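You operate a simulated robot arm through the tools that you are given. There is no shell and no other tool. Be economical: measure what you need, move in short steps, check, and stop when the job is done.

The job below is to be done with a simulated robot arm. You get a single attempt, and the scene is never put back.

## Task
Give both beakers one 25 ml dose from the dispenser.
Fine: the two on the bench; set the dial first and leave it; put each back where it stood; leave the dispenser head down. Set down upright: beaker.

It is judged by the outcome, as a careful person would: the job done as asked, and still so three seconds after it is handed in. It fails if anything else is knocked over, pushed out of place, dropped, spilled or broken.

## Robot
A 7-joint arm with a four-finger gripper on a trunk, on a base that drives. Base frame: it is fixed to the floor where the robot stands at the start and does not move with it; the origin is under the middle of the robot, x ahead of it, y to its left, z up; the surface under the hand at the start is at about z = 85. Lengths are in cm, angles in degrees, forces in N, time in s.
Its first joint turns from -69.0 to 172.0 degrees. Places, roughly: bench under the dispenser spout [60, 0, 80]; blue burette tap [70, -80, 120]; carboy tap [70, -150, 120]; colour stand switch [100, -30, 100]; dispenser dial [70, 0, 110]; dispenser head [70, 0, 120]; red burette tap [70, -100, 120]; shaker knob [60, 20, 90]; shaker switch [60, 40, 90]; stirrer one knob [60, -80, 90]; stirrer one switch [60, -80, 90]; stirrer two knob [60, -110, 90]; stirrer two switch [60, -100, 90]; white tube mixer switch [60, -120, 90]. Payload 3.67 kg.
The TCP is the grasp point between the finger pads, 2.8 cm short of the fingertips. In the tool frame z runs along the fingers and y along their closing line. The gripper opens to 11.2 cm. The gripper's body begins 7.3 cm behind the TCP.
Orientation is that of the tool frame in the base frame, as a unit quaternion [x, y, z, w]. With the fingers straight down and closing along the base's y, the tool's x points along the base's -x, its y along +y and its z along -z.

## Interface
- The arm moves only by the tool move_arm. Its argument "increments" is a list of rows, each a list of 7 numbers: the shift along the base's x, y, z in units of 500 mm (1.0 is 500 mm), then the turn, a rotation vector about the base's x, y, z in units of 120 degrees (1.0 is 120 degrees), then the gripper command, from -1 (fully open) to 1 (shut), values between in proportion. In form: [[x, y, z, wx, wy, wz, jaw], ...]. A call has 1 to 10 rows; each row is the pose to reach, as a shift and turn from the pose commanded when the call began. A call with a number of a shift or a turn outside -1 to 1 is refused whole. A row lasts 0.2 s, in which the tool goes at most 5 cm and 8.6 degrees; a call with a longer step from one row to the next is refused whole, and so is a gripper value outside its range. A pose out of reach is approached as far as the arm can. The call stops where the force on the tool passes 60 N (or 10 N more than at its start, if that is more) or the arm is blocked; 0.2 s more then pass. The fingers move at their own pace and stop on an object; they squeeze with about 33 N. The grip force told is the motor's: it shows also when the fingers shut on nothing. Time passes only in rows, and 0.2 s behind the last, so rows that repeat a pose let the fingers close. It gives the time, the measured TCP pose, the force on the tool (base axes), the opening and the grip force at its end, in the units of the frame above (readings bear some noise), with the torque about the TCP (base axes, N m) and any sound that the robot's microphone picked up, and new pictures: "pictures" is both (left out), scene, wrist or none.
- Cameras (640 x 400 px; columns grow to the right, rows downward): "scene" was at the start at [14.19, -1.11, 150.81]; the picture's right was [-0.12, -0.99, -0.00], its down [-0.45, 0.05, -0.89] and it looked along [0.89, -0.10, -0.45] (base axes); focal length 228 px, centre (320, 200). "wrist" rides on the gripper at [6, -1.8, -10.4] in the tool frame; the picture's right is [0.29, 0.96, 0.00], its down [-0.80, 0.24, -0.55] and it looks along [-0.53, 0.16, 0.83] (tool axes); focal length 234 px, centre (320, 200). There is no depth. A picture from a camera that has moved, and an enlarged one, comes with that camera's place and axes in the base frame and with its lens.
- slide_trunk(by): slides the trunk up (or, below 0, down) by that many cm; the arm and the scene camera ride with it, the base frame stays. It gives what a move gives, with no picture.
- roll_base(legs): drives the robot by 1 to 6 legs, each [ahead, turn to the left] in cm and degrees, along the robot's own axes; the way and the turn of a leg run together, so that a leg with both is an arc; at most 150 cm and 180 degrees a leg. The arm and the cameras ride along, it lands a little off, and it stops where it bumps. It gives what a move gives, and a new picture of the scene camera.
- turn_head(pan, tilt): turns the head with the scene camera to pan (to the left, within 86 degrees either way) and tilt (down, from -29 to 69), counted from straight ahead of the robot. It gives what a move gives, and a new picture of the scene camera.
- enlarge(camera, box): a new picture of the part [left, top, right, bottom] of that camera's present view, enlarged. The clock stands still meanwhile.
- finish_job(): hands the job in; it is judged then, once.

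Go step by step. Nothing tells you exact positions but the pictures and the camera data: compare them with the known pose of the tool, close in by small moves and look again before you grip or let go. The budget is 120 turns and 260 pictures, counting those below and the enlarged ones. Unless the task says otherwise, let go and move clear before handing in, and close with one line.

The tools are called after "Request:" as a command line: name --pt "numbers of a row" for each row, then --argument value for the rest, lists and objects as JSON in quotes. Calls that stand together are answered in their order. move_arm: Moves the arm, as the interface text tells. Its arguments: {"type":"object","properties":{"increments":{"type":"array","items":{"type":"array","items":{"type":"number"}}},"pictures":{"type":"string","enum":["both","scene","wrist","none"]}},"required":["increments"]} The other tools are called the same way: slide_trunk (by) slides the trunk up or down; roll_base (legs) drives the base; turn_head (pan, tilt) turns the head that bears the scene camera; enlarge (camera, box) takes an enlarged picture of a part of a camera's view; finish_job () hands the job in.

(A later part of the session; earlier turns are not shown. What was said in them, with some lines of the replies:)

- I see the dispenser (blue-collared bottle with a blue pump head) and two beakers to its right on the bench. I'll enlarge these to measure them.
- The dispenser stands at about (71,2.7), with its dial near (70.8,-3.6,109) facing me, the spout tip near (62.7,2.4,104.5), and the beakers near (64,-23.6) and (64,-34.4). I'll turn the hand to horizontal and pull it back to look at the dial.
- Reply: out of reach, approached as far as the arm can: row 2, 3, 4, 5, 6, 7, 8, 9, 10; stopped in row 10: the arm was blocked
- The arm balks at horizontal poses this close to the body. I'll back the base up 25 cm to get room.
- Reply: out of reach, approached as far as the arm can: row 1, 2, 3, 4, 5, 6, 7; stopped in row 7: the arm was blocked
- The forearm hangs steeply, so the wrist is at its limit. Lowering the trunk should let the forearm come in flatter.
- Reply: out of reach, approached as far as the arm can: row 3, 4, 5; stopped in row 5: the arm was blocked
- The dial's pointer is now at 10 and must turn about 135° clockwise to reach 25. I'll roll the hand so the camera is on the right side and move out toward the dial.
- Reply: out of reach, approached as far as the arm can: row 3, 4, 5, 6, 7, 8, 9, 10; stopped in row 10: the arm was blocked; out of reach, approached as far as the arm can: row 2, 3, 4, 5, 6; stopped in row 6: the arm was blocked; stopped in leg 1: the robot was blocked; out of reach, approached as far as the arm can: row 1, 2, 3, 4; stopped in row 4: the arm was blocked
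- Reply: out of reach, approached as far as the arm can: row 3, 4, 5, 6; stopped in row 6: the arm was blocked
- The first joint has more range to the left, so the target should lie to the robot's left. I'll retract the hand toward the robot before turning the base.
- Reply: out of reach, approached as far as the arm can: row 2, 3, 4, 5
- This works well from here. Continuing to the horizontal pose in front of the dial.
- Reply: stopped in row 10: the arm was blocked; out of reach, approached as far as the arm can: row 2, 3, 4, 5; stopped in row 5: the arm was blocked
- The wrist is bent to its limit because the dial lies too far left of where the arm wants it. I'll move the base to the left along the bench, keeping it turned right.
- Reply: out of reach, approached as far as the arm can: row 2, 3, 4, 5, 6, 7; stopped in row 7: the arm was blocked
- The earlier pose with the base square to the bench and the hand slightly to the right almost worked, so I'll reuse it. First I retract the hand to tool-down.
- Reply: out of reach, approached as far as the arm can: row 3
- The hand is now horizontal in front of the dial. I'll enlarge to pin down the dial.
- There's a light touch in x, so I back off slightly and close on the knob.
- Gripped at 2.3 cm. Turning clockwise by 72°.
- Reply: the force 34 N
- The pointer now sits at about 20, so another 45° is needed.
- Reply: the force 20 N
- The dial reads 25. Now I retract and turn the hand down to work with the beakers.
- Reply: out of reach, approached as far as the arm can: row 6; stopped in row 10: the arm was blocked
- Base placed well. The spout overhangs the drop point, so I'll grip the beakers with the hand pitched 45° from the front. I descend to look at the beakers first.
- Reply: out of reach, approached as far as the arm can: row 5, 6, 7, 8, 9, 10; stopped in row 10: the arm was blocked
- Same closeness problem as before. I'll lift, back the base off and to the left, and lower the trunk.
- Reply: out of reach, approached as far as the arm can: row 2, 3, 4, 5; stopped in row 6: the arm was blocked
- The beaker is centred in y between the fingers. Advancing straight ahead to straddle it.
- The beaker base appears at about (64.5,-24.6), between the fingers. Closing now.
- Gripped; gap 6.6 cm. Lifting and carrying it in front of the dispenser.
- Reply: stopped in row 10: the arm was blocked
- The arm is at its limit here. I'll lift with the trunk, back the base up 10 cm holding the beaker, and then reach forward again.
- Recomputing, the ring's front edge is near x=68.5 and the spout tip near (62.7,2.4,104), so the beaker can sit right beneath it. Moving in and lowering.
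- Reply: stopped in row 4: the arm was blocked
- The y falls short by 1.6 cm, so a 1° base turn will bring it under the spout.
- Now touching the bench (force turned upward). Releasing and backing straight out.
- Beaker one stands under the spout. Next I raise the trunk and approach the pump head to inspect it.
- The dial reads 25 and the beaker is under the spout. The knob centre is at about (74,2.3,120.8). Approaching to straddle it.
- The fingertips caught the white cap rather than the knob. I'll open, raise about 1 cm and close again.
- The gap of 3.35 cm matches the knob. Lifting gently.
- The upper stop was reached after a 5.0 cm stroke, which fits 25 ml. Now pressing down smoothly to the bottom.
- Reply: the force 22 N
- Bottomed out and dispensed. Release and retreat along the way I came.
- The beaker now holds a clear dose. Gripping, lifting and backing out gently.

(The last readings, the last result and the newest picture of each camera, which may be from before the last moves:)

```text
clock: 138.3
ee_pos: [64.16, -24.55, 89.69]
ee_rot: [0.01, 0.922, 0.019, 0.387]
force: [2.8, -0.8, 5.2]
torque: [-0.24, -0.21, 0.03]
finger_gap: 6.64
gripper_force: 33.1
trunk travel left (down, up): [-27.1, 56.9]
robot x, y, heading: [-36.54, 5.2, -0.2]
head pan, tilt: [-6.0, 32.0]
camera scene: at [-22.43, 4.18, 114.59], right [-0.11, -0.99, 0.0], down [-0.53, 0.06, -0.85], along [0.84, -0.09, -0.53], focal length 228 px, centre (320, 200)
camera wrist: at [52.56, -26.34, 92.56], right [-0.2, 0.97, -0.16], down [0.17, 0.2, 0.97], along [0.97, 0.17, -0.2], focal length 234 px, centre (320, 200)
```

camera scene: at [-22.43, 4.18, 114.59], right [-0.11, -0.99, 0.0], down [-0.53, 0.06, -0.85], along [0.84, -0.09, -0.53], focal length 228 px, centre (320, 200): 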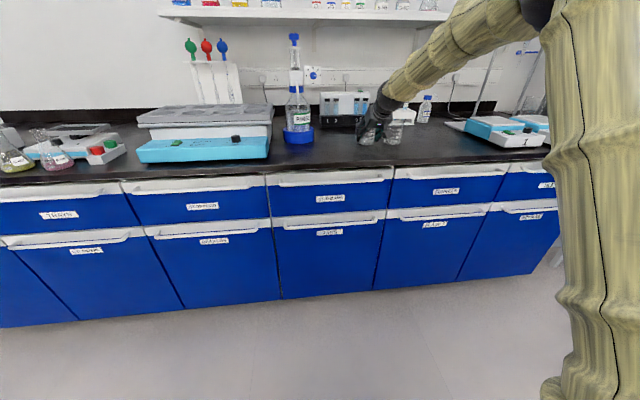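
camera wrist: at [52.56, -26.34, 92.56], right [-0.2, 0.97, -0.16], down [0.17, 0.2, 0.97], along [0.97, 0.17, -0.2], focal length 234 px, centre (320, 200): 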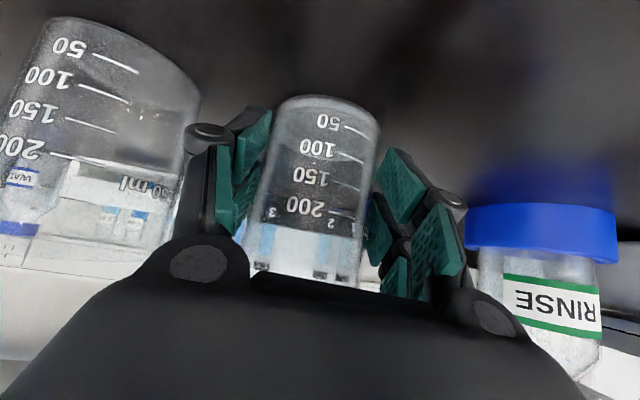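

The beaker is back on its spot and in contact. Releasing and backing out.

Request:
move_arm --pt "0 0 0.003 0 0 0 0.2" --pt "0 0 0.003 0 0 0 -0.2" --pt "0 0 0.003 0 0 0 -0.57" --pt "-0.03 0 0.003 0 0 0 -0.57" --pt "-0.1 0 0.003 0 0 0 -0.57" --pt "-0.17 0 0.01 0 0 0 -0.57" --pt "-0.23 -0.03 0.02 0 0 0 -0.57" --pt "-0.23 -0.1 0.02 0 0 0 -0.57" --pt "-0.23 -0.17 0.02 0 0 0 -0.57" --pt "-0.23 -0.21 0.02 0 0 0 -0.57" --pictures "both"

Request:
enlarge --camera "wrist" --box '[220, 60, 440, 230]'

```text
clock: 140.5
ee_pos: [52.48, -35.07, 90.44]
ee_rot: [0.01, 0.923, 0.02, 0.385]
force: [-0.6, 0.3, 0.2]
torque: [0.05, 0.01, -0.02]
finger_gap: 8.78
gripper_force: 0.1
trunk travel left (down, up): [-27.1, 56.9]
robot x, y, heading: [-36.47, 4.97, -0.5]
head pan, tilt: [-6.0, 32.0]
camera scene: at [-22.41, 4.13, 114.57], right [-0.11, -0.99, 0.0], down [-0.53, 0.06, -0.85], along [0.84, -0.09, -0.53], focal length 228 px, centre (320, 200)
camera wrist: at [41.05, -36.89, 93.46], right [-0.2, 0.97, -0.16], down [0.17, 0.2, 0.97], along [0.97, 0.17, -0.2], focal length 234 px, centre (320, 200)
```

scene: 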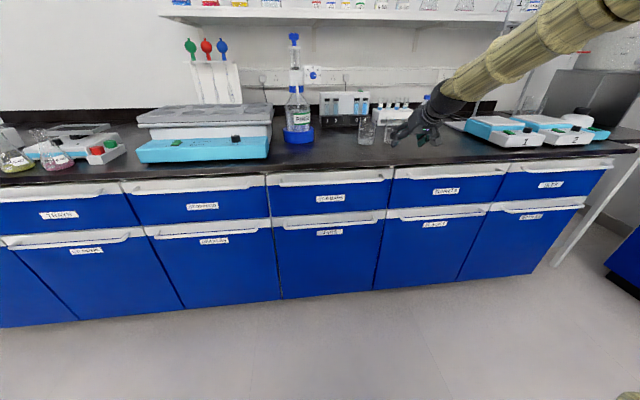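
wrist: 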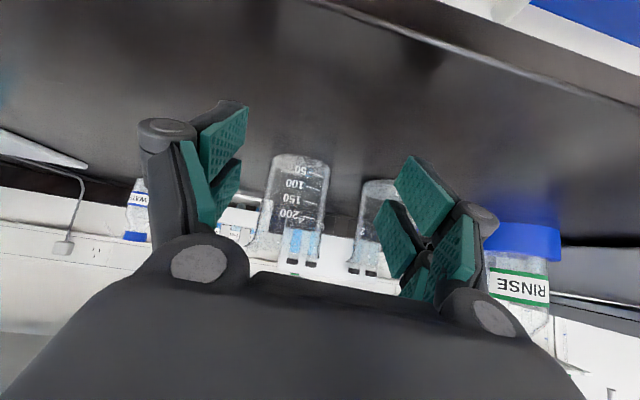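

```text
2.35 times, centred on (330, 145) of wrist
camera zoom: at [41.05, -36.89, 93.46], right [-0.2, 0.97, -0.16], down [0.17, 0.2, 0.97], along [0.97, 0.17, -0.2], focal length 551 px, centre (296, 329)
```

zoom: 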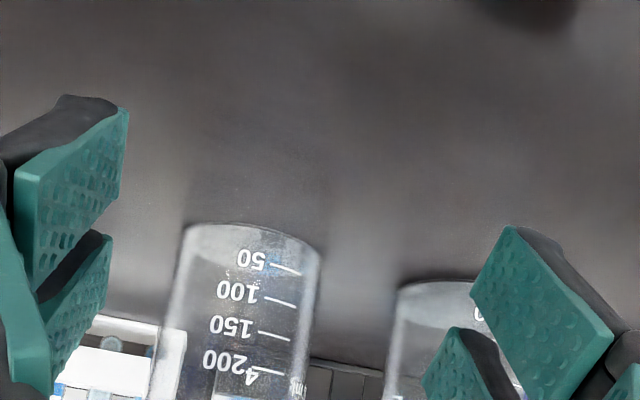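

Request:
move_arm --pt "0.02 -0.0056 -0.005 0 0 0 -0.57" --pt "0.08 -0.0056 -0.01 0 0 0 -0.57" --pt "0.14 -0.0056 -0.01 0 0 0 -0.57" --pt "0.2 -0.0056 -0.01 0 0 0 -0.57" --pt "0.232 -0.0056 -0.01 0 0 0 -0.57" --pictures "wrist"

```text
clock: 141.7
ee_pos: [64.2, -35.2, 90.06]
ee_rot: [0.011, 0.923, 0.02, 0.384]
force: [-0.5, -0.2, -0.5]
torque: [0.0, 0.0, -0.04]
finger_gap: 8.8
gripper_force: 0.1
trunk travel left (down, up): [-27.1, 56.9]
robot x, y, heading: [-36.29, 5.25, -0.5]
head pan, tilt: [-6.0, 32.0]
camera wrist: at [52.73, -37.1, 92.93], right [-0.2, 0.97, -0.16], down [0.17, 0.2, 0.97], along [0.97, 0.17, -0.2], focal length 234 px, centre (320, 200)
```

wrist: 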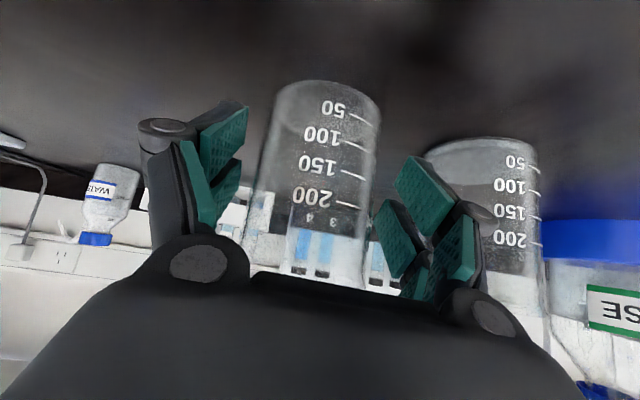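

Request:
move_arm --pt "0 -0.003 0 0 0 0 -0.3" --pt "0 -0.003 0 0 0 0 -0.1" --pt "0 -0.003 0 0 0 0 0.2" --pt "0 -0.003 0 0 0 0 0.6" --pt "0 -0.003 0 0 0 0 0.6" --pictures "wrist"

```text
clock: 142.9
ee_pos: [64.25, -35.28, 90.11]
ee_rot: [0.011, 0.923, 0.021, 0.385]
force: [0.8, 1.5, 1.0]
torque: [-0.08, -0.1, 0.06]
finger_gap: 6.67
gripper_force: 32.1
trunk travel left (down, up): [-27.1, 56.9]
robot x, y, heading: [-36.36, 4.84, -0.2]
head pan, tilt: [-6.0, 32.0]
camera wrist: at [52.69, -37.24, 92.96], right [-0.2, 0.97, -0.16], down [0.17, 0.2, 0.97], along [0.97, 0.17, -0.2], focal length 234 px, centre (320, 200)
```

wrist: 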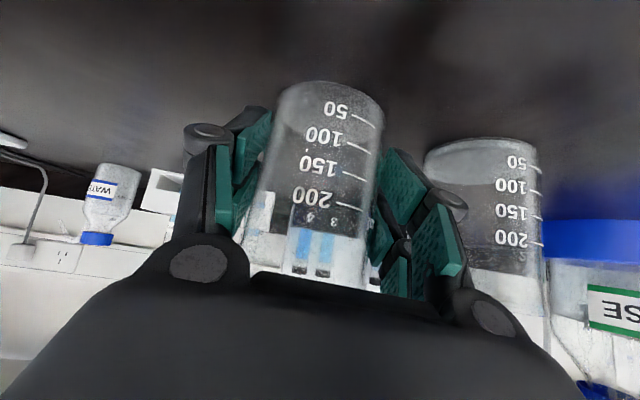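

Request:
move_arm --pt "0 0 0.03 0 0 0 0.6" --pt "-0.01 0 0.06 0 0 0 0.6" --pt "-0.06 0 0.06 0 0 0 0.6" --pt "-0.13 0 0.06 0 0 0 0.6" --pt "-0.19 0 0.06 0 0 0 0.6" --pt "-0.24 0.04 0.06 0 0 0 0.6" --pt "-0.24 0.11 0.06 0 0 0 0.6" --pt "-0.24 0.18 0.06 0 0 0 0.6" --pt "-0.24 0.25 0.06 0 0 0 0.6" --pt "-0.24 0.32 0.06 0 0 0 0.6" --pictures "none"

Request:
move_arm --pt "0 0.07 0 0 0 0 0.6" --pt "0 0.14 0 0 0 0 0.6" --pt "0.02 0.21 0 0 0 0 0.6" --pt "0.04 0.28 0 0 0 0 0.6" --pt "0.06 0.35 0 0 0 0 0.6" --pt "0.08 0.42 0 0 0 0 0.6" --pt "0.1 0.44 0 0 0 0 0.6" --pictures "both"

```text
clock: 145.1
ee_pos: [52.19, -19.26, 92.96]
ee_rot: [0.01, 0.923, 0.02, 0.385]
force: [1.3, -0.5, -1.6]
torque: [-0.01, 0.01, -0.02]
finger_gap: 6.67
gripper_force: 32.9
trunk travel left (down, up): [-27.1, 56.9]
robot x, y, heading: [-36.33, 5.74, -0.6]
head pan, tilt: [-6.0, 32.0]
```

```text
clock: 146.7
ee_pos: [57.2, 2.54, 93.06]
ee_rot: [0.009, 0.923, 0.02, 0.384]
force: [-0.6, 0.0, -0.9]
torque: [-0.04, 0.02, 0.04]
finger_gap: 6.67
gripper_force: 33.3
trunk travel left (down, up): [-27.1, 56.9]
robot x, y, heading: [-36.73, 5.48, -0.0]
head pan, tilt: [-6.0, 32.0]
camera scene: at [-22.39, 4.22, 114.57], right [-0.11, -0.99, 0.0], down [-0.53, 0.06, -0.85], along [0.84, -0.09, -0.53], focal length 228 px, centre (320, 200)
camera wrist: at [45.63, 0.76, 95.98], right [-0.2, 0.97, -0.16], down [0.17, 0.2, 0.97], along [0.97, 0.17, -0.2], focal length 234 px, centre (320, 200)
```

scene: 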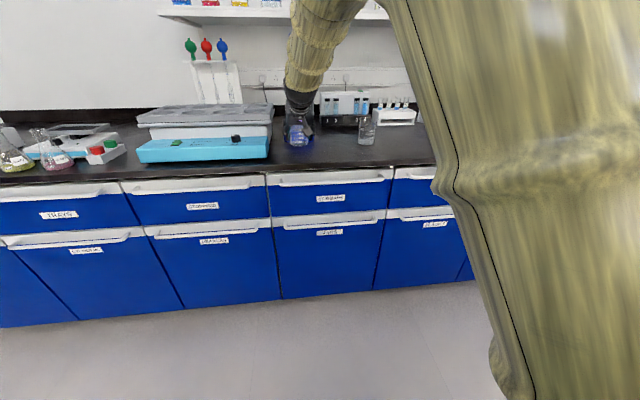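
wrist: 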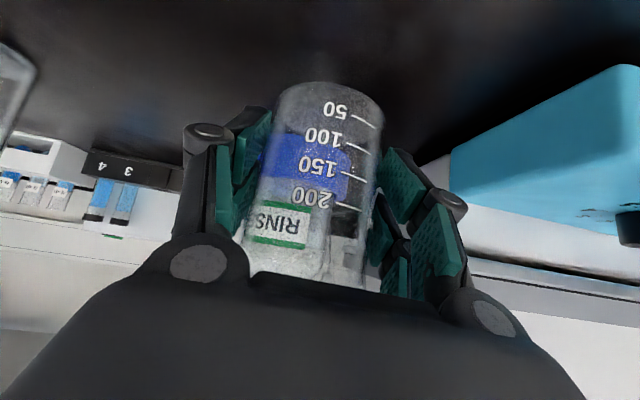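

Request:
move_arm --pt "0.04 0.002 0 0 0 0 0.6" --pt "0.08 0.002 -0.01 0 0 0 0.6" --pt "0.114 0.002 -0.02 0 0 0 0.6" --pt "0.114 0.002 -0.04 0 0 0 0.6" --pt "0.114 0.002 -0.056 0 0 0 0.6" --pt "0.114 0.002 -0.063 0 0 0 0.6" --pictures "none"

```text
clock: 148.1
ee_pos: [62.88, 2.77, 89.98]
ee_rot: [0.01, 0.922, 0.02, 0.385]
force: [1.5, 0.2, 4.4]
torque: [-0.12, -0.11, 0.07]
finger_gap: 6.65
gripper_force: 32.9
trunk travel left (down, up): [-27.1, 56.9]
robot x, y, heading: [-36.62, 5.4, -0.6]
head pan, tilt: [-6.0, 32.0]
```

In contact with the bench under the spout. Releasing, backing out, and returning to the pump head by the same route.

Request:
move_arm --pt "0 0 0.003 0 0 0 0.2" --pt "0 0 0.003 0 0 0 -0.3" --pt "0 0 0.003 0 0 0 -0.57" --pt "-0.03 0 0.003 0 0 0 -0.57" --pt "-0.1 0 0.003 0 0 0 -0.57" --pt "-0.17 0 0.01 0 0 0 -0.57" --pt "-0.24 -0.01 0.03 0 0 0 -0.57" --pt "-0.28 -0.02 0.05 0 0 0 -0.57" --pictures "wrist"

Request:
slide_trunk --by 30

Request:
roll_base --legs '[[10, 0]]'

Request:
enlarge --camera "scene" --box '[270, 110, 340, 240]'

```text
clock: 149.9
ee_pos: [48.82, 1.75, 92.53]
ee_rot: [0.011, 0.923, 0.02, 0.384]
force: [0.3, 0.8, 0.1]
torque: [0.01, 0.02, 0.0]
finger_gap: 8.81
gripper_force: 0.1
trunk travel left (down, up): [-27.1, 56.9]
robot x, y, heading: [-36.01, 4.77, -0.2]
head pan, tilt: [-6.0, 32.0]
camera wrist: at [37.29, -0.11, 95.38], right [-0.2, 0.97, -0.16], down [0.17, 0.2, 0.97], along [0.97, 0.17, -0.2], focal length 234 px, centre (320, 200)
```

wrist: 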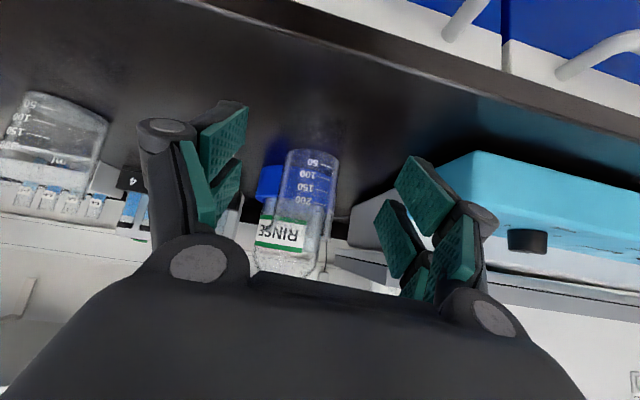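

```text
clock: 152.9
ee_pos: [48.94, 1.78, 122.53]
ee_rot: [0.011, 0.923, 0.019, 0.385]
force: [0.3, 0.8, -0.5]
torque: [-0.02, 0.0, 0.0]
finger_gap: 8.77
gripper_force: 0.1
trunk travel left (down, up): [-57.1, 26.9]
robot x, y, heading: [-36.43, 5.03, -0.3]
head pan, tilt: [-6.0, 32.0]
```

```text
clock: 154.1
ee_pos: [59.08, 1.79, 122.29]
ee_rot: [0.01, 0.923, 0.02, 0.384]
force: [0.1, -0.2, -0.3]
torque: [0.01, 0.02, 0.0]
finger_gap: 8.8
gripper_force: 0.1
trunk travel left (down, up): [-57.1, 26.9]
robot x, y, heading: [-26.16, 5.54, 0.0]
head pan, tilt: [-6.0, 32.0]
camera scene: at [-12.15, 4.15, 144.55], right [-0.11, -0.99, 0.0], down [-0.53, 0.06, -0.85], along [0.84, -0.09, -0.53], focal length 228 px, centre (320, 200)
```

scene: 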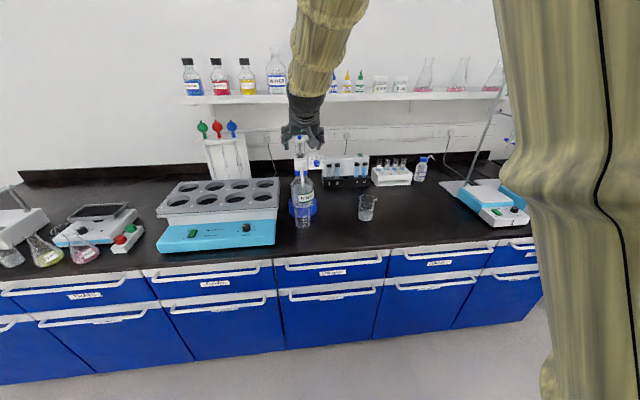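

```text
3.08 times, centred on (305, 175) of scene
camera zoom: at [-12.15, 4.15, 144.55], right [-0.11, -0.99, 0.0], down [-0.53, 0.06, -0.85], along [0.84, -0.09, -0.53], focal length 702 px, centre (366, 277)
```

zoom: 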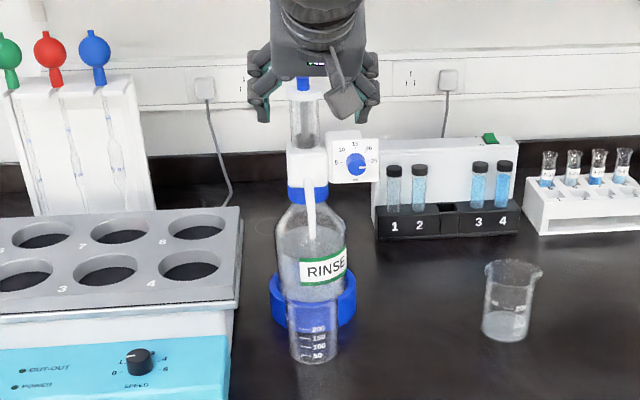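

Request:
enlarge --camera "scene" --box '[305, 148, 335, 175]'

Request:
enlarge --camera "scene" --box '[350, 190, 385, 225]'

```text
14.81 times, centred on (320, 162) of scene
camera zoom: at [-12.15, 4.15, 144.55], right [-0.11, -0.99, 0.0], down [-0.53, 0.06, -0.85], along [0.84, -0.09, -0.53], focal length 3378 px, centre (320, 770)
```

zoom: 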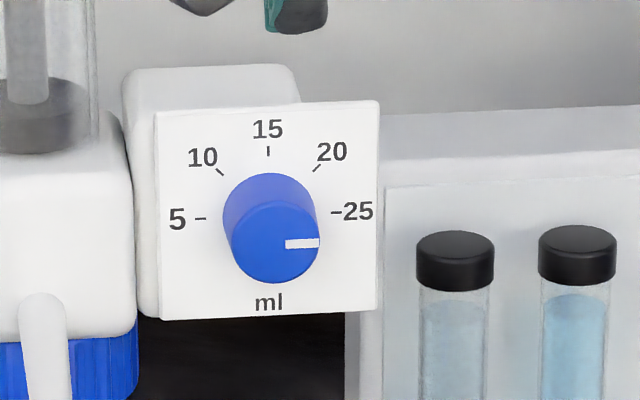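

```text
11.43 times, centred on (368, 208) of scene
camera zoom: at [-12.15, 4.15, 144.55], right [-0.11, -0.99, 0.0], down [-0.53, 0.06, -0.85], along [0.84, -0.09, -0.53], focal length 2606 px, centre (-223, 114)
```

zoom: 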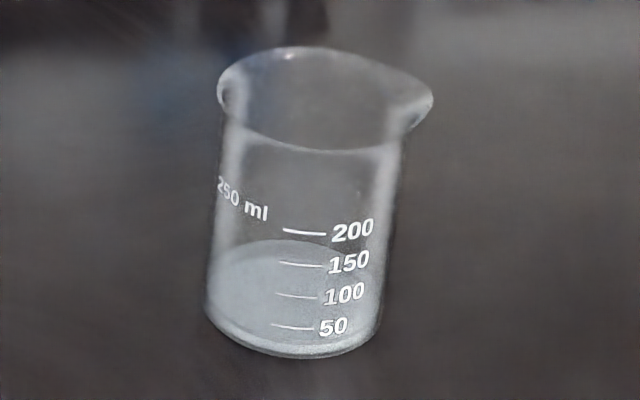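

Dial is squarely at 25 and beaker one holds its dose. Approaching the knob again at the height that worked.

Request:
move_arm --pt "0.06 0.004 0.006 0 0 0 -0.2" --pt "0.12 0.008 0.006 0 0 0 0" --pt "0.18 0.011 0.004 0 0 0 0.05" --pt "0.24 0.011 0.002 0 0 0 0.05" --pt "0.279 0.011 0.002 0 0 0 0.05" --pt "0.279 0.011 0.002 0 0 0 0.5" --pt "0.279 0.011 0.002 0 0 0 0.9" --pt "0.279 0.011 0.002 0 0 0 0.9" --pictures "wrist"

```text
clock: 155.9
ee_pos: [72.92, 2.31, 122.56]
ee_rot: [0.01, 0.923, 0.02, 0.385]
force: [3.9, 1.7, 0.1]
torque: [0.37, 0.28, 0.16]
finger_gap: 3.37
gripper_force: 44.9
trunk travel left (down, up): [-57.1, 26.9]
robot x, y, heading: [-26.32, 5.23, -0.0]
head pan, tilt: [-6.0, 32.0]
camera wrist: at [61.41, 0.48, 125.32], right [-0.2, 0.97, -0.16], down [0.17, 0.2, 0.97], along [0.96, 0.17, -0.2], focal length 234 px, centre (320, 200)
```

wrist: 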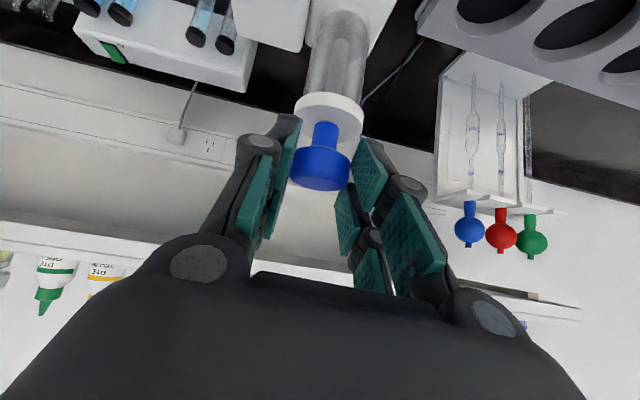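

Gripped. Lifting to the stop.

Request:
move_arm --pt "0 0 0.012 0 0 0 0.9" --pt "0 0 0.024 0 0 0 0.9" --pt "0 0 0.036 0 0 0 0.9" --pt "0 0 0.048 0 0 0 0.9" --pt "0 0 0.06 0 0 0 0.9" --pt "0 0 0.072 0 0 0 0.9" --pt "0 0 0.084 0 0 0 0.9" --pt "0 0 0.096 0 0 0 0.9" --pictures "none"

Request:
move_arm --pt "0 0 0.005 0 0 0 0.9" --pt "0 0 0.009 0 0 0 0.9" --pictures "wrist"

```text
clock: 157.7
ee_pos: [72.9, 2.25, 127.26]
ee_rot: [0.01, 0.923, 0.02, 0.385]
force: [0.6, 1.7, -0.8]
torque: [0.34, 0.16, 0.1]
finger_gap: 3.35
gripper_force: 44.9
trunk travel left (down, up): [-57.1, 26.9]
robot x, y, heading: [-26.42, 4.96, -0.2]
head pan, tilt: [-6.0, 32.0]
```

```text
clock: 158.3
ee_pos: [72.94, 2.32, 127.43]
ee_rot: [0.01, 0.924, 0.02, 0.382]
force: [-5.2, 0.1, -12.9]
torque: [0.34, -0.2, -0.11]
finger_gap: 3.33
gripper_force: 45.2
trunk travel left (down, up): [-57.1, 26.9]
robot x, y, heading: [-26.38, 4.85, -0.4]
head pan, tilt: [-6.0, 32.0]
camera wrist: at [61.41, 0.49, 130.39], right [-0.2, 0.97, -0.16], down [0.17, 0.2, 0.97], along [0.96, 0.17, -0.21], focal length 234 px, centre (320, 200)
```

wrist: 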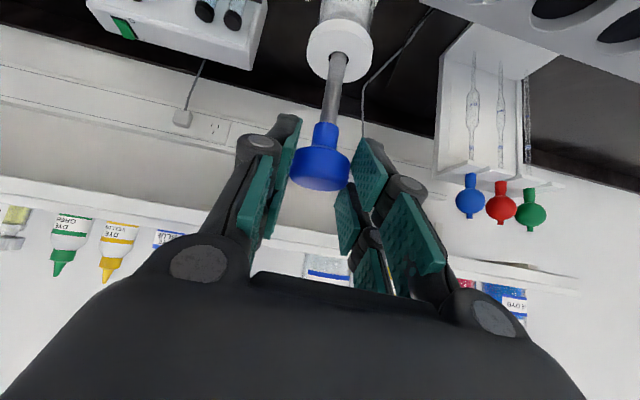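

At the upper stop. Pressing down to the bottom.

Request:
move_arm --pt "0 0 -0.014 0 0 0 0.9" --pt "0 0 -0.028 0 0 0 0.9" --pt "0 0 -0.042 0 0 0 0.9" --pt "0 0 -0.056 0 0 0 0.9" --pt "0 0 -0.07 0 0 0 0.9" --pt "0 0 -0.084 0 0 0 0.9" --pt "0 0 -0.098 0 0 0 0.9" --pt "0 0 -0.108 0 0 0 0.9" --pt "0 0 -0.116 0 0 0 0.9" --pictures "wrist"

Request:
enlarge --camera "scene" --box '[285, 190, 320, 235]'

```text
clock: 160.3
ee_pos: [72.96, 2.33, 122.24]
ee_rot: [0.01, 0.922, 0.02, 0.387]
force: [1.2, 2.4, 11.3]
torque: [0.3, 0.34, 0.15]
finger_gap: 3.35
gripper_force: 45.2
trunk travel left (down, up): [-57.1, 26.9]
robot x, y, heading: [-26.55, 5.48, -0.4]
head pan, tilt: [-6.0, 32.0]
camera wrist: at [61.33, 0.49, 125.14], right [-0.2, 0.97, -0.16], down [0.16, 0.2, 0.97], along [0.97, 0.17, -0.2], focal length 234 px, centre (320, 200)
```

wrist: 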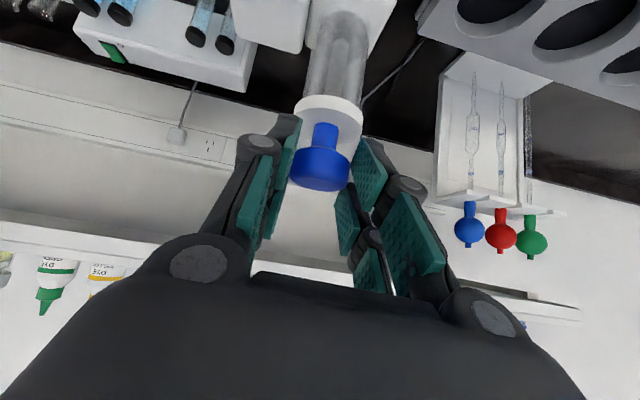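

```text
8.89 times, centred on (302, 212) of scene
camera zoom: at [-12.45, 4.17, 144.6], right [-0.11, -0.99, 0.0], down [-0.53, 0.06, -0.85], along [0.84, -0.09, -0.53], focal length 2027 px, centre (476, 89)
```

zoom: 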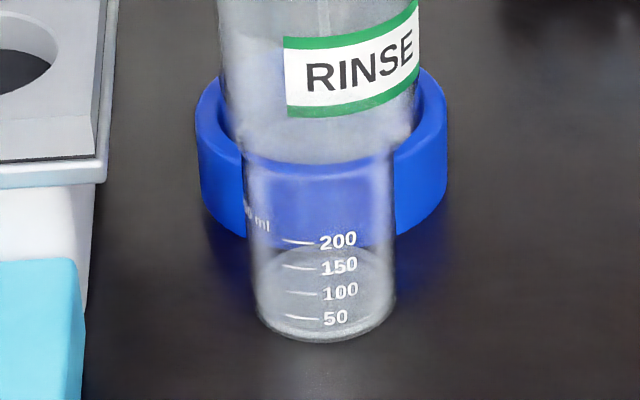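

The second dose is in and the head is at the bottom. Releasing and returning to the beaker.

Request:
move_arm --pt "0 0 0.004 0 0 0 0.5" --pt "0 0 0.006 0 0 0 0.1" --pt "0 0 0.006 0 0 0 0.0" --pt "-0.04 0 0.006 0 0 0 0.0" --pt "-0.12 0 0.008 0 0 0 0.0" --pt "-0.2 -0.008 0.008 0 0 0 -0.3" --pt "-0.28 -0.011 0.008 0 0 0 -0.57" --pictures "wrist"

Request:
roll_base --legs '[[-10, 0]]'

Request:
slide_trunk --by -30

```text
clock: 161.9
ee_pos: [58.52, 1.63, 122.59]
ee_rot: [0.01, 0.922, 0.019, 0.385]
force: [-0.5, -0.2, 0.2]
torque: [0.0, 0.0, 0.0]
finger_gap: 8.81
gripper_force: 0.0
trunk travel left (down, up): [-57.1, 26.9]
robot x, y, heading: [-26.12, 5.0, -0.4]
head pan, tilt: [-6.0, 32.0]
camera wrist: at [47.03, -0.11, 125.46], right [-0.2, 0.97, -0.16], down [0.17, 0.2, 0.97], along [0.97, 0.17, -0.2], focal length 234 px, centre (320, 200)
```

wrist: 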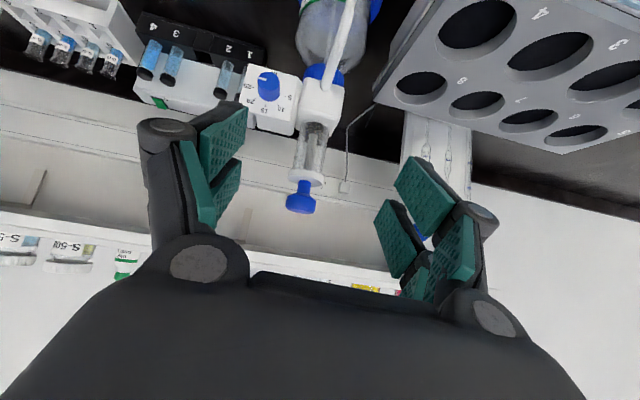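

```text
clock: 163.0
ee_pos: [48.47, 1.68, 122.53]
ee_rot: [0.01, 0.923, 0.02, 0.384]
force: [-0.5, 0.4, -0.4]
torque: [0.01, 0.03, -0.02]
finger_gap: 8.8
gripper_force: 0.0
trunk travel left (down, up): [-57.1, 26.9]
robot x, y, heading: [-36.84, 5.5, -0.4]
head pan, tilt: [-6.0, 32.0]
camera scene: at [-22.61, 4.18, 144.58], right [-0.11, -0.99, 0.0], down [-0.53, 0.06, -0.85], along [0.84, -0.09, -0.53], focal length 228 px, centre (320, 200)
```

scene: 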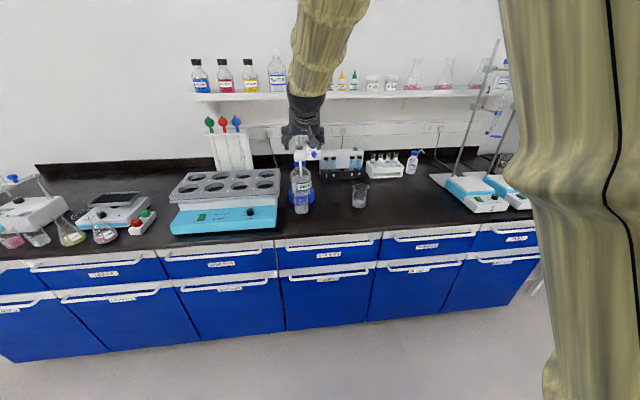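

```text
clock: 166.0
ee_pos: [48.54, 1.76, 92.43]
ee_rot: [0.01, 0.923, 0.02, 0.385]
force: [0.4, 0.3, -0.2]
torque: [0.02, -0.02, 0.0]
finger_gap: 8.77
gripper_force: 0.0
trunk travel left (down, up): [-27.1, 56.9]
robot x, y, heading: [-36.51, 5.52, -0.4]
head pan, tilt: [-6.0, 32.0]
```

Request:
move_arm --pt "0.06 0.019 -0.03 0 0 0 -0.57" --pt "0.13 0.019 -0.046 0 0 0 -0.57" --pt "0.2 0.019 -0.048 0 0 0 -0.57" --pt "0.26 0.019 -0.048 0 0 0 -0.57" --pt "0.287 0.019 -0.048 0 0 0 -0.57" --pt "0.287 0.019 -0.048 0 0 0 -0.2" --pt "0.287 0.019 -0.048 0 0 0 0.2" --pt "0.287 0.019 -0.048 0 0 0 0.6" --pt "0.287 0.019 -0.048 0 0 0 0.6" --pictures "wrist"

```text
clock: 168.0
ee_pos: [62.94, 2.69, 90.15]
ee_rot: [0.01, 0.923, 0.02, 0.385]
force: [0.8, -0.8, 1.6]
torque: [-0.13, -0.04, -0.03]
finger_gap: 6.63
gripper_force: 32.5
trunk travel left (down, up): [-27.1, 56.9]
robot x, y, heading: [-36.19, 5.0, -0.3]
head pan, tilt: [-6.0, 32.0]
camera wrist: at [51.42, 0.73, 93.01], right [-0.2, 0.97, -0.16], down [0.17, 0.2, 0.97], along [0.97, 0.16, -0.2], focal length 234 px, centre (320, 200)
```

wrist: 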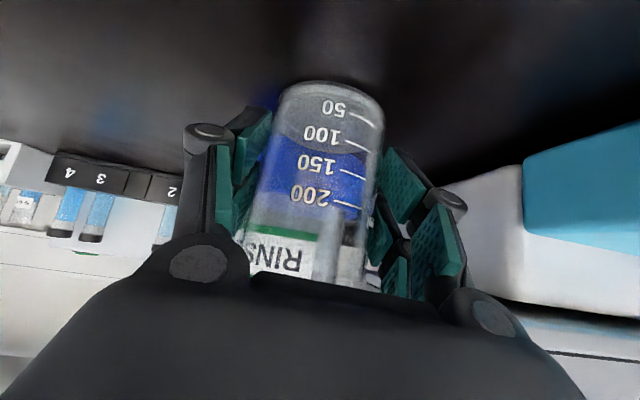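

Request:
move_arm --pt "0 0 0.015 0 0 0 0.6" --pt "0 0 0.04 0 0 0 0.6" --pt "-0.03 0 0.055 0 0 0 0.6" --pt "-0.08 0 0.06 0 0 0 0.6" --pt "-0.13 0 0.06 0 0 0 0.6" --pt "-0.18 -0.02 0.06 0 0 0 0.6" --pt "-0.22 -0.06 0.06 0 0 0 0.6" --pt "-0.22 -0.12 0.06 0 0 0 0.6" --pt "-0.22 -0.18 0.06 0 0 0 0.6" --pt "-0.22 -0.24 0.06 0 0 0 0.6" --pictures "none"

Request:
move_arm --pt "0 -0.06 0 0 0 0 0.6" --pt "0 -0.12 0 0 0 0 0.6" --pt "0 -0.18 0 0 0 0 0.6" --pt "0 -0.24 0 0 0 0 0.6" --pt "0 -0.3 0 0 0 0 0.6" --pt "0 -0.36 0 0 0 0 0.6" --pt "0 -0.42 0 0 0 0 0.6" --pt "0 -0.47 0 0 0 0 0.6" --pt "0.01 -0.51 0 0 0 0 0.6" --pt "0.03 -0.521 0 0 0 0 0.6" --pictures "both"

```text
clock: 170.2
ee_pos: [51.87, -9.39, 93.0]
ee_rot: [0.011, 0.923, 0.019, 0.385]
force: [0.0, -0.3, -1.0]
torque: [-0.01, 0.03, 0.02]
finger_gap: 6.62
gripper_force: 33.6
trunk travel left (down, up): [-27.1, 56.9]
robot x, y, heading: [-36.44, 5.19, -0.8]
head pan, tilt: [-6.0, 32.0]
```

```text
clock: 172.4
ee_pos: [53.45, -35.61, 93.1]
ee_rot: [0.01, 0.923, 0.02, 0.385]
force: [-0.9, -0.3, -0.7]
torque: [-0.02, 0.02, 0.0]
finger_gap: 6.64
gripper_force: 33.4
trunk travel left (down, up): [-27.1, 56.9]
robot x, y, heading: [-36.37, 5.32, -0.4]
head pan, tilt: [-6.0, 32.0]
camera scene: at [-22.49, 4.13, 114.57], right [-0.11, -0.99, 0.0], down [-0.53, 0.06, -0.85], along [0.84, -0.09, -0.53], focal length 228 px, centre (320, 200)
camera wrist: at [41.98, -37.39, 95.87], right [-0.2, 0.97, -0.16], down [0.17, 0.2, 0.97], along [0.97, 0.16, -0.2], focal length 234 px, centre (320, 200)
```

scene: 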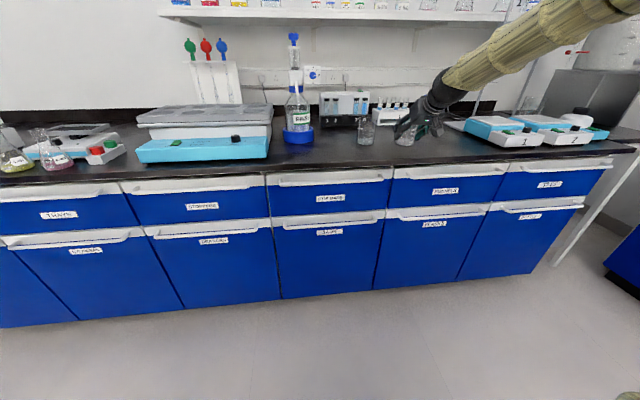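
wrist: 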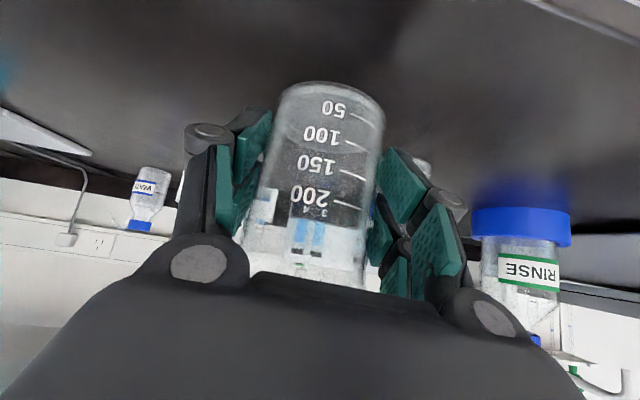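

Request:
move_arm --pt "0.05 0.003 0 0 0 0 0.6" --pt "0.1 0.003 0 0 0 0 0.6" --pt "0.15 0.003 0 0 0 0 0.6" --pt "0.19 0.003 -0.005 0 0 0 0.6" --pt "0.214 0.003 -0.02 0 0 0 0.6" --pt "0.214 0.003 -0.04 0 0 0 0.6" --pt "0.214 0.003 -0.054 0 0 0 0.6" --pt "0.214 0.003 -0.06 0 0 0 0.6" --pictures "wrist"

```text
clock: 174.2
ee_pos: [64.19, -35.16, 90.12]
ee_rot: [0.011, 0.923, 0.019, 0.385]
force: [1.1, -1.5, 3.4]
torque: [-0.18, -0.14, 0.04]
finger_gap: 6.63
gripper_force: 32.8
trunk travel left (down, up): [-27.1, 56.9]
robot x, y, heading: [-36.54, 5.09, -0.3]
head pan, tilt: [-6.0, 32.0]
camera wrist: at [52.68, -37.16, 92.98], right [-0.2, 0.97, -0.16], down [0.17, 0.2, 0.97], along [0.97, 0.16, -0.2], focal length 234 px, centre (320, 200)
```

wrist: 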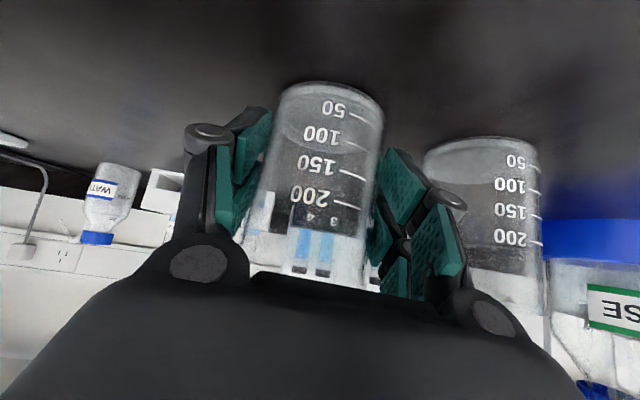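

The view matches the original grasp and the beaker is in contact with the bench. Releasing and backing well clear.

Request:
move_arm --pt "0 0 0.002 0 0 0 0.2" --pt "0 0 0.002 0 0 0 -0.2" --pt "0 0 0.002 0 0 0 -0.57" --pt "-0.03 0 0.002 0 0 0 -0.57" --pt "-0.1 0 0.002 0 0 0 -0.57" --pt "-0.17 0 0.01 0 0 0 -0.57" --pt "-0.25 0 0.04 0 0 0 -0.57" --pt "-0.32 0 0.1 0 0 0 -0.57" --pt "-0.38 0 0.16 0 0 0 -0.57" --pictures "both"

Request:
enlarge --camera "scene" --box '[270, 20, 440, 160]'

```text
clock: 176.2
ee_pos: [45.02, -35.38, 98.09]
ee_rot: [0.01, 0.923, 0.019, 0.384]
force: [0.4, 0.0, -0.2]
torque: [-0.02, 0.0, 0.0]
finger_gap: 8.82
gripper_force: 0.0
trunk travel left (down, up): [-27.1, 56.9]
robot x, y, heading: [-36.19, 5.12, -0.4]
head pan, tilt: [-6.0, 32.0]
camera scene: at [-22.54, 4.19, 114.58], right [-0.11, -0.99, 0.0], down [-0.53, 0.06, -0.85], along [0.84, -0.09, -0.53], focal length 228 px, centre (320, 200)
camera wrist: at [33.56, -37.17, 101.05], right [-0.2, 0.97, -0.16], down [0.17, 0.2, 0.97], along [0.97, 0.16, -0.2], focal length 234 px, centre (320, 200)
```

scene: 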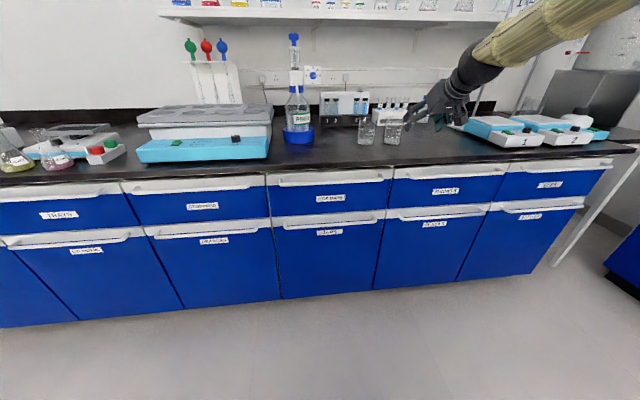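
wrist: 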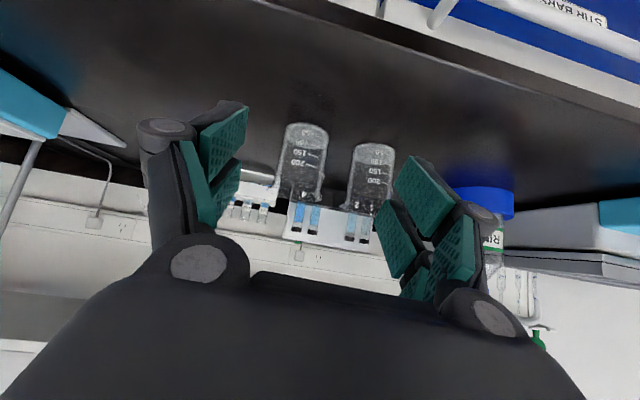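

```text
2.86 times, centred on (355, 90) of scene
camera zoom: at [-22.54, 4.19, 114.58], right [-0.11, -0.99, 0.0], down [-0.53, 0.06, -0.85], along [0.84, -0.09, -0.53], focal length 652 px, centre (220, 514)
```

zoom: 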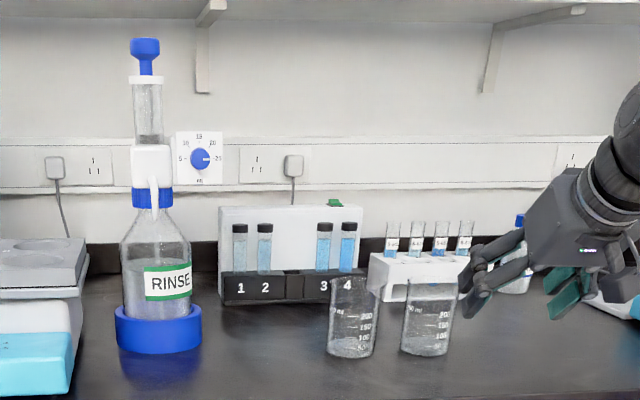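

Both beakers stand upright in their places with a dose each, the dial is at 25 and the pump head is down. The hand is clear, so I'm handing in.

Request:
finish_job

```text
The job is handed in.
```

I set the dial to 25 and left it there, gave each beaker one full dispenser stroke, put both back upright where they stood, left the dispenser head down, and handed the job in.
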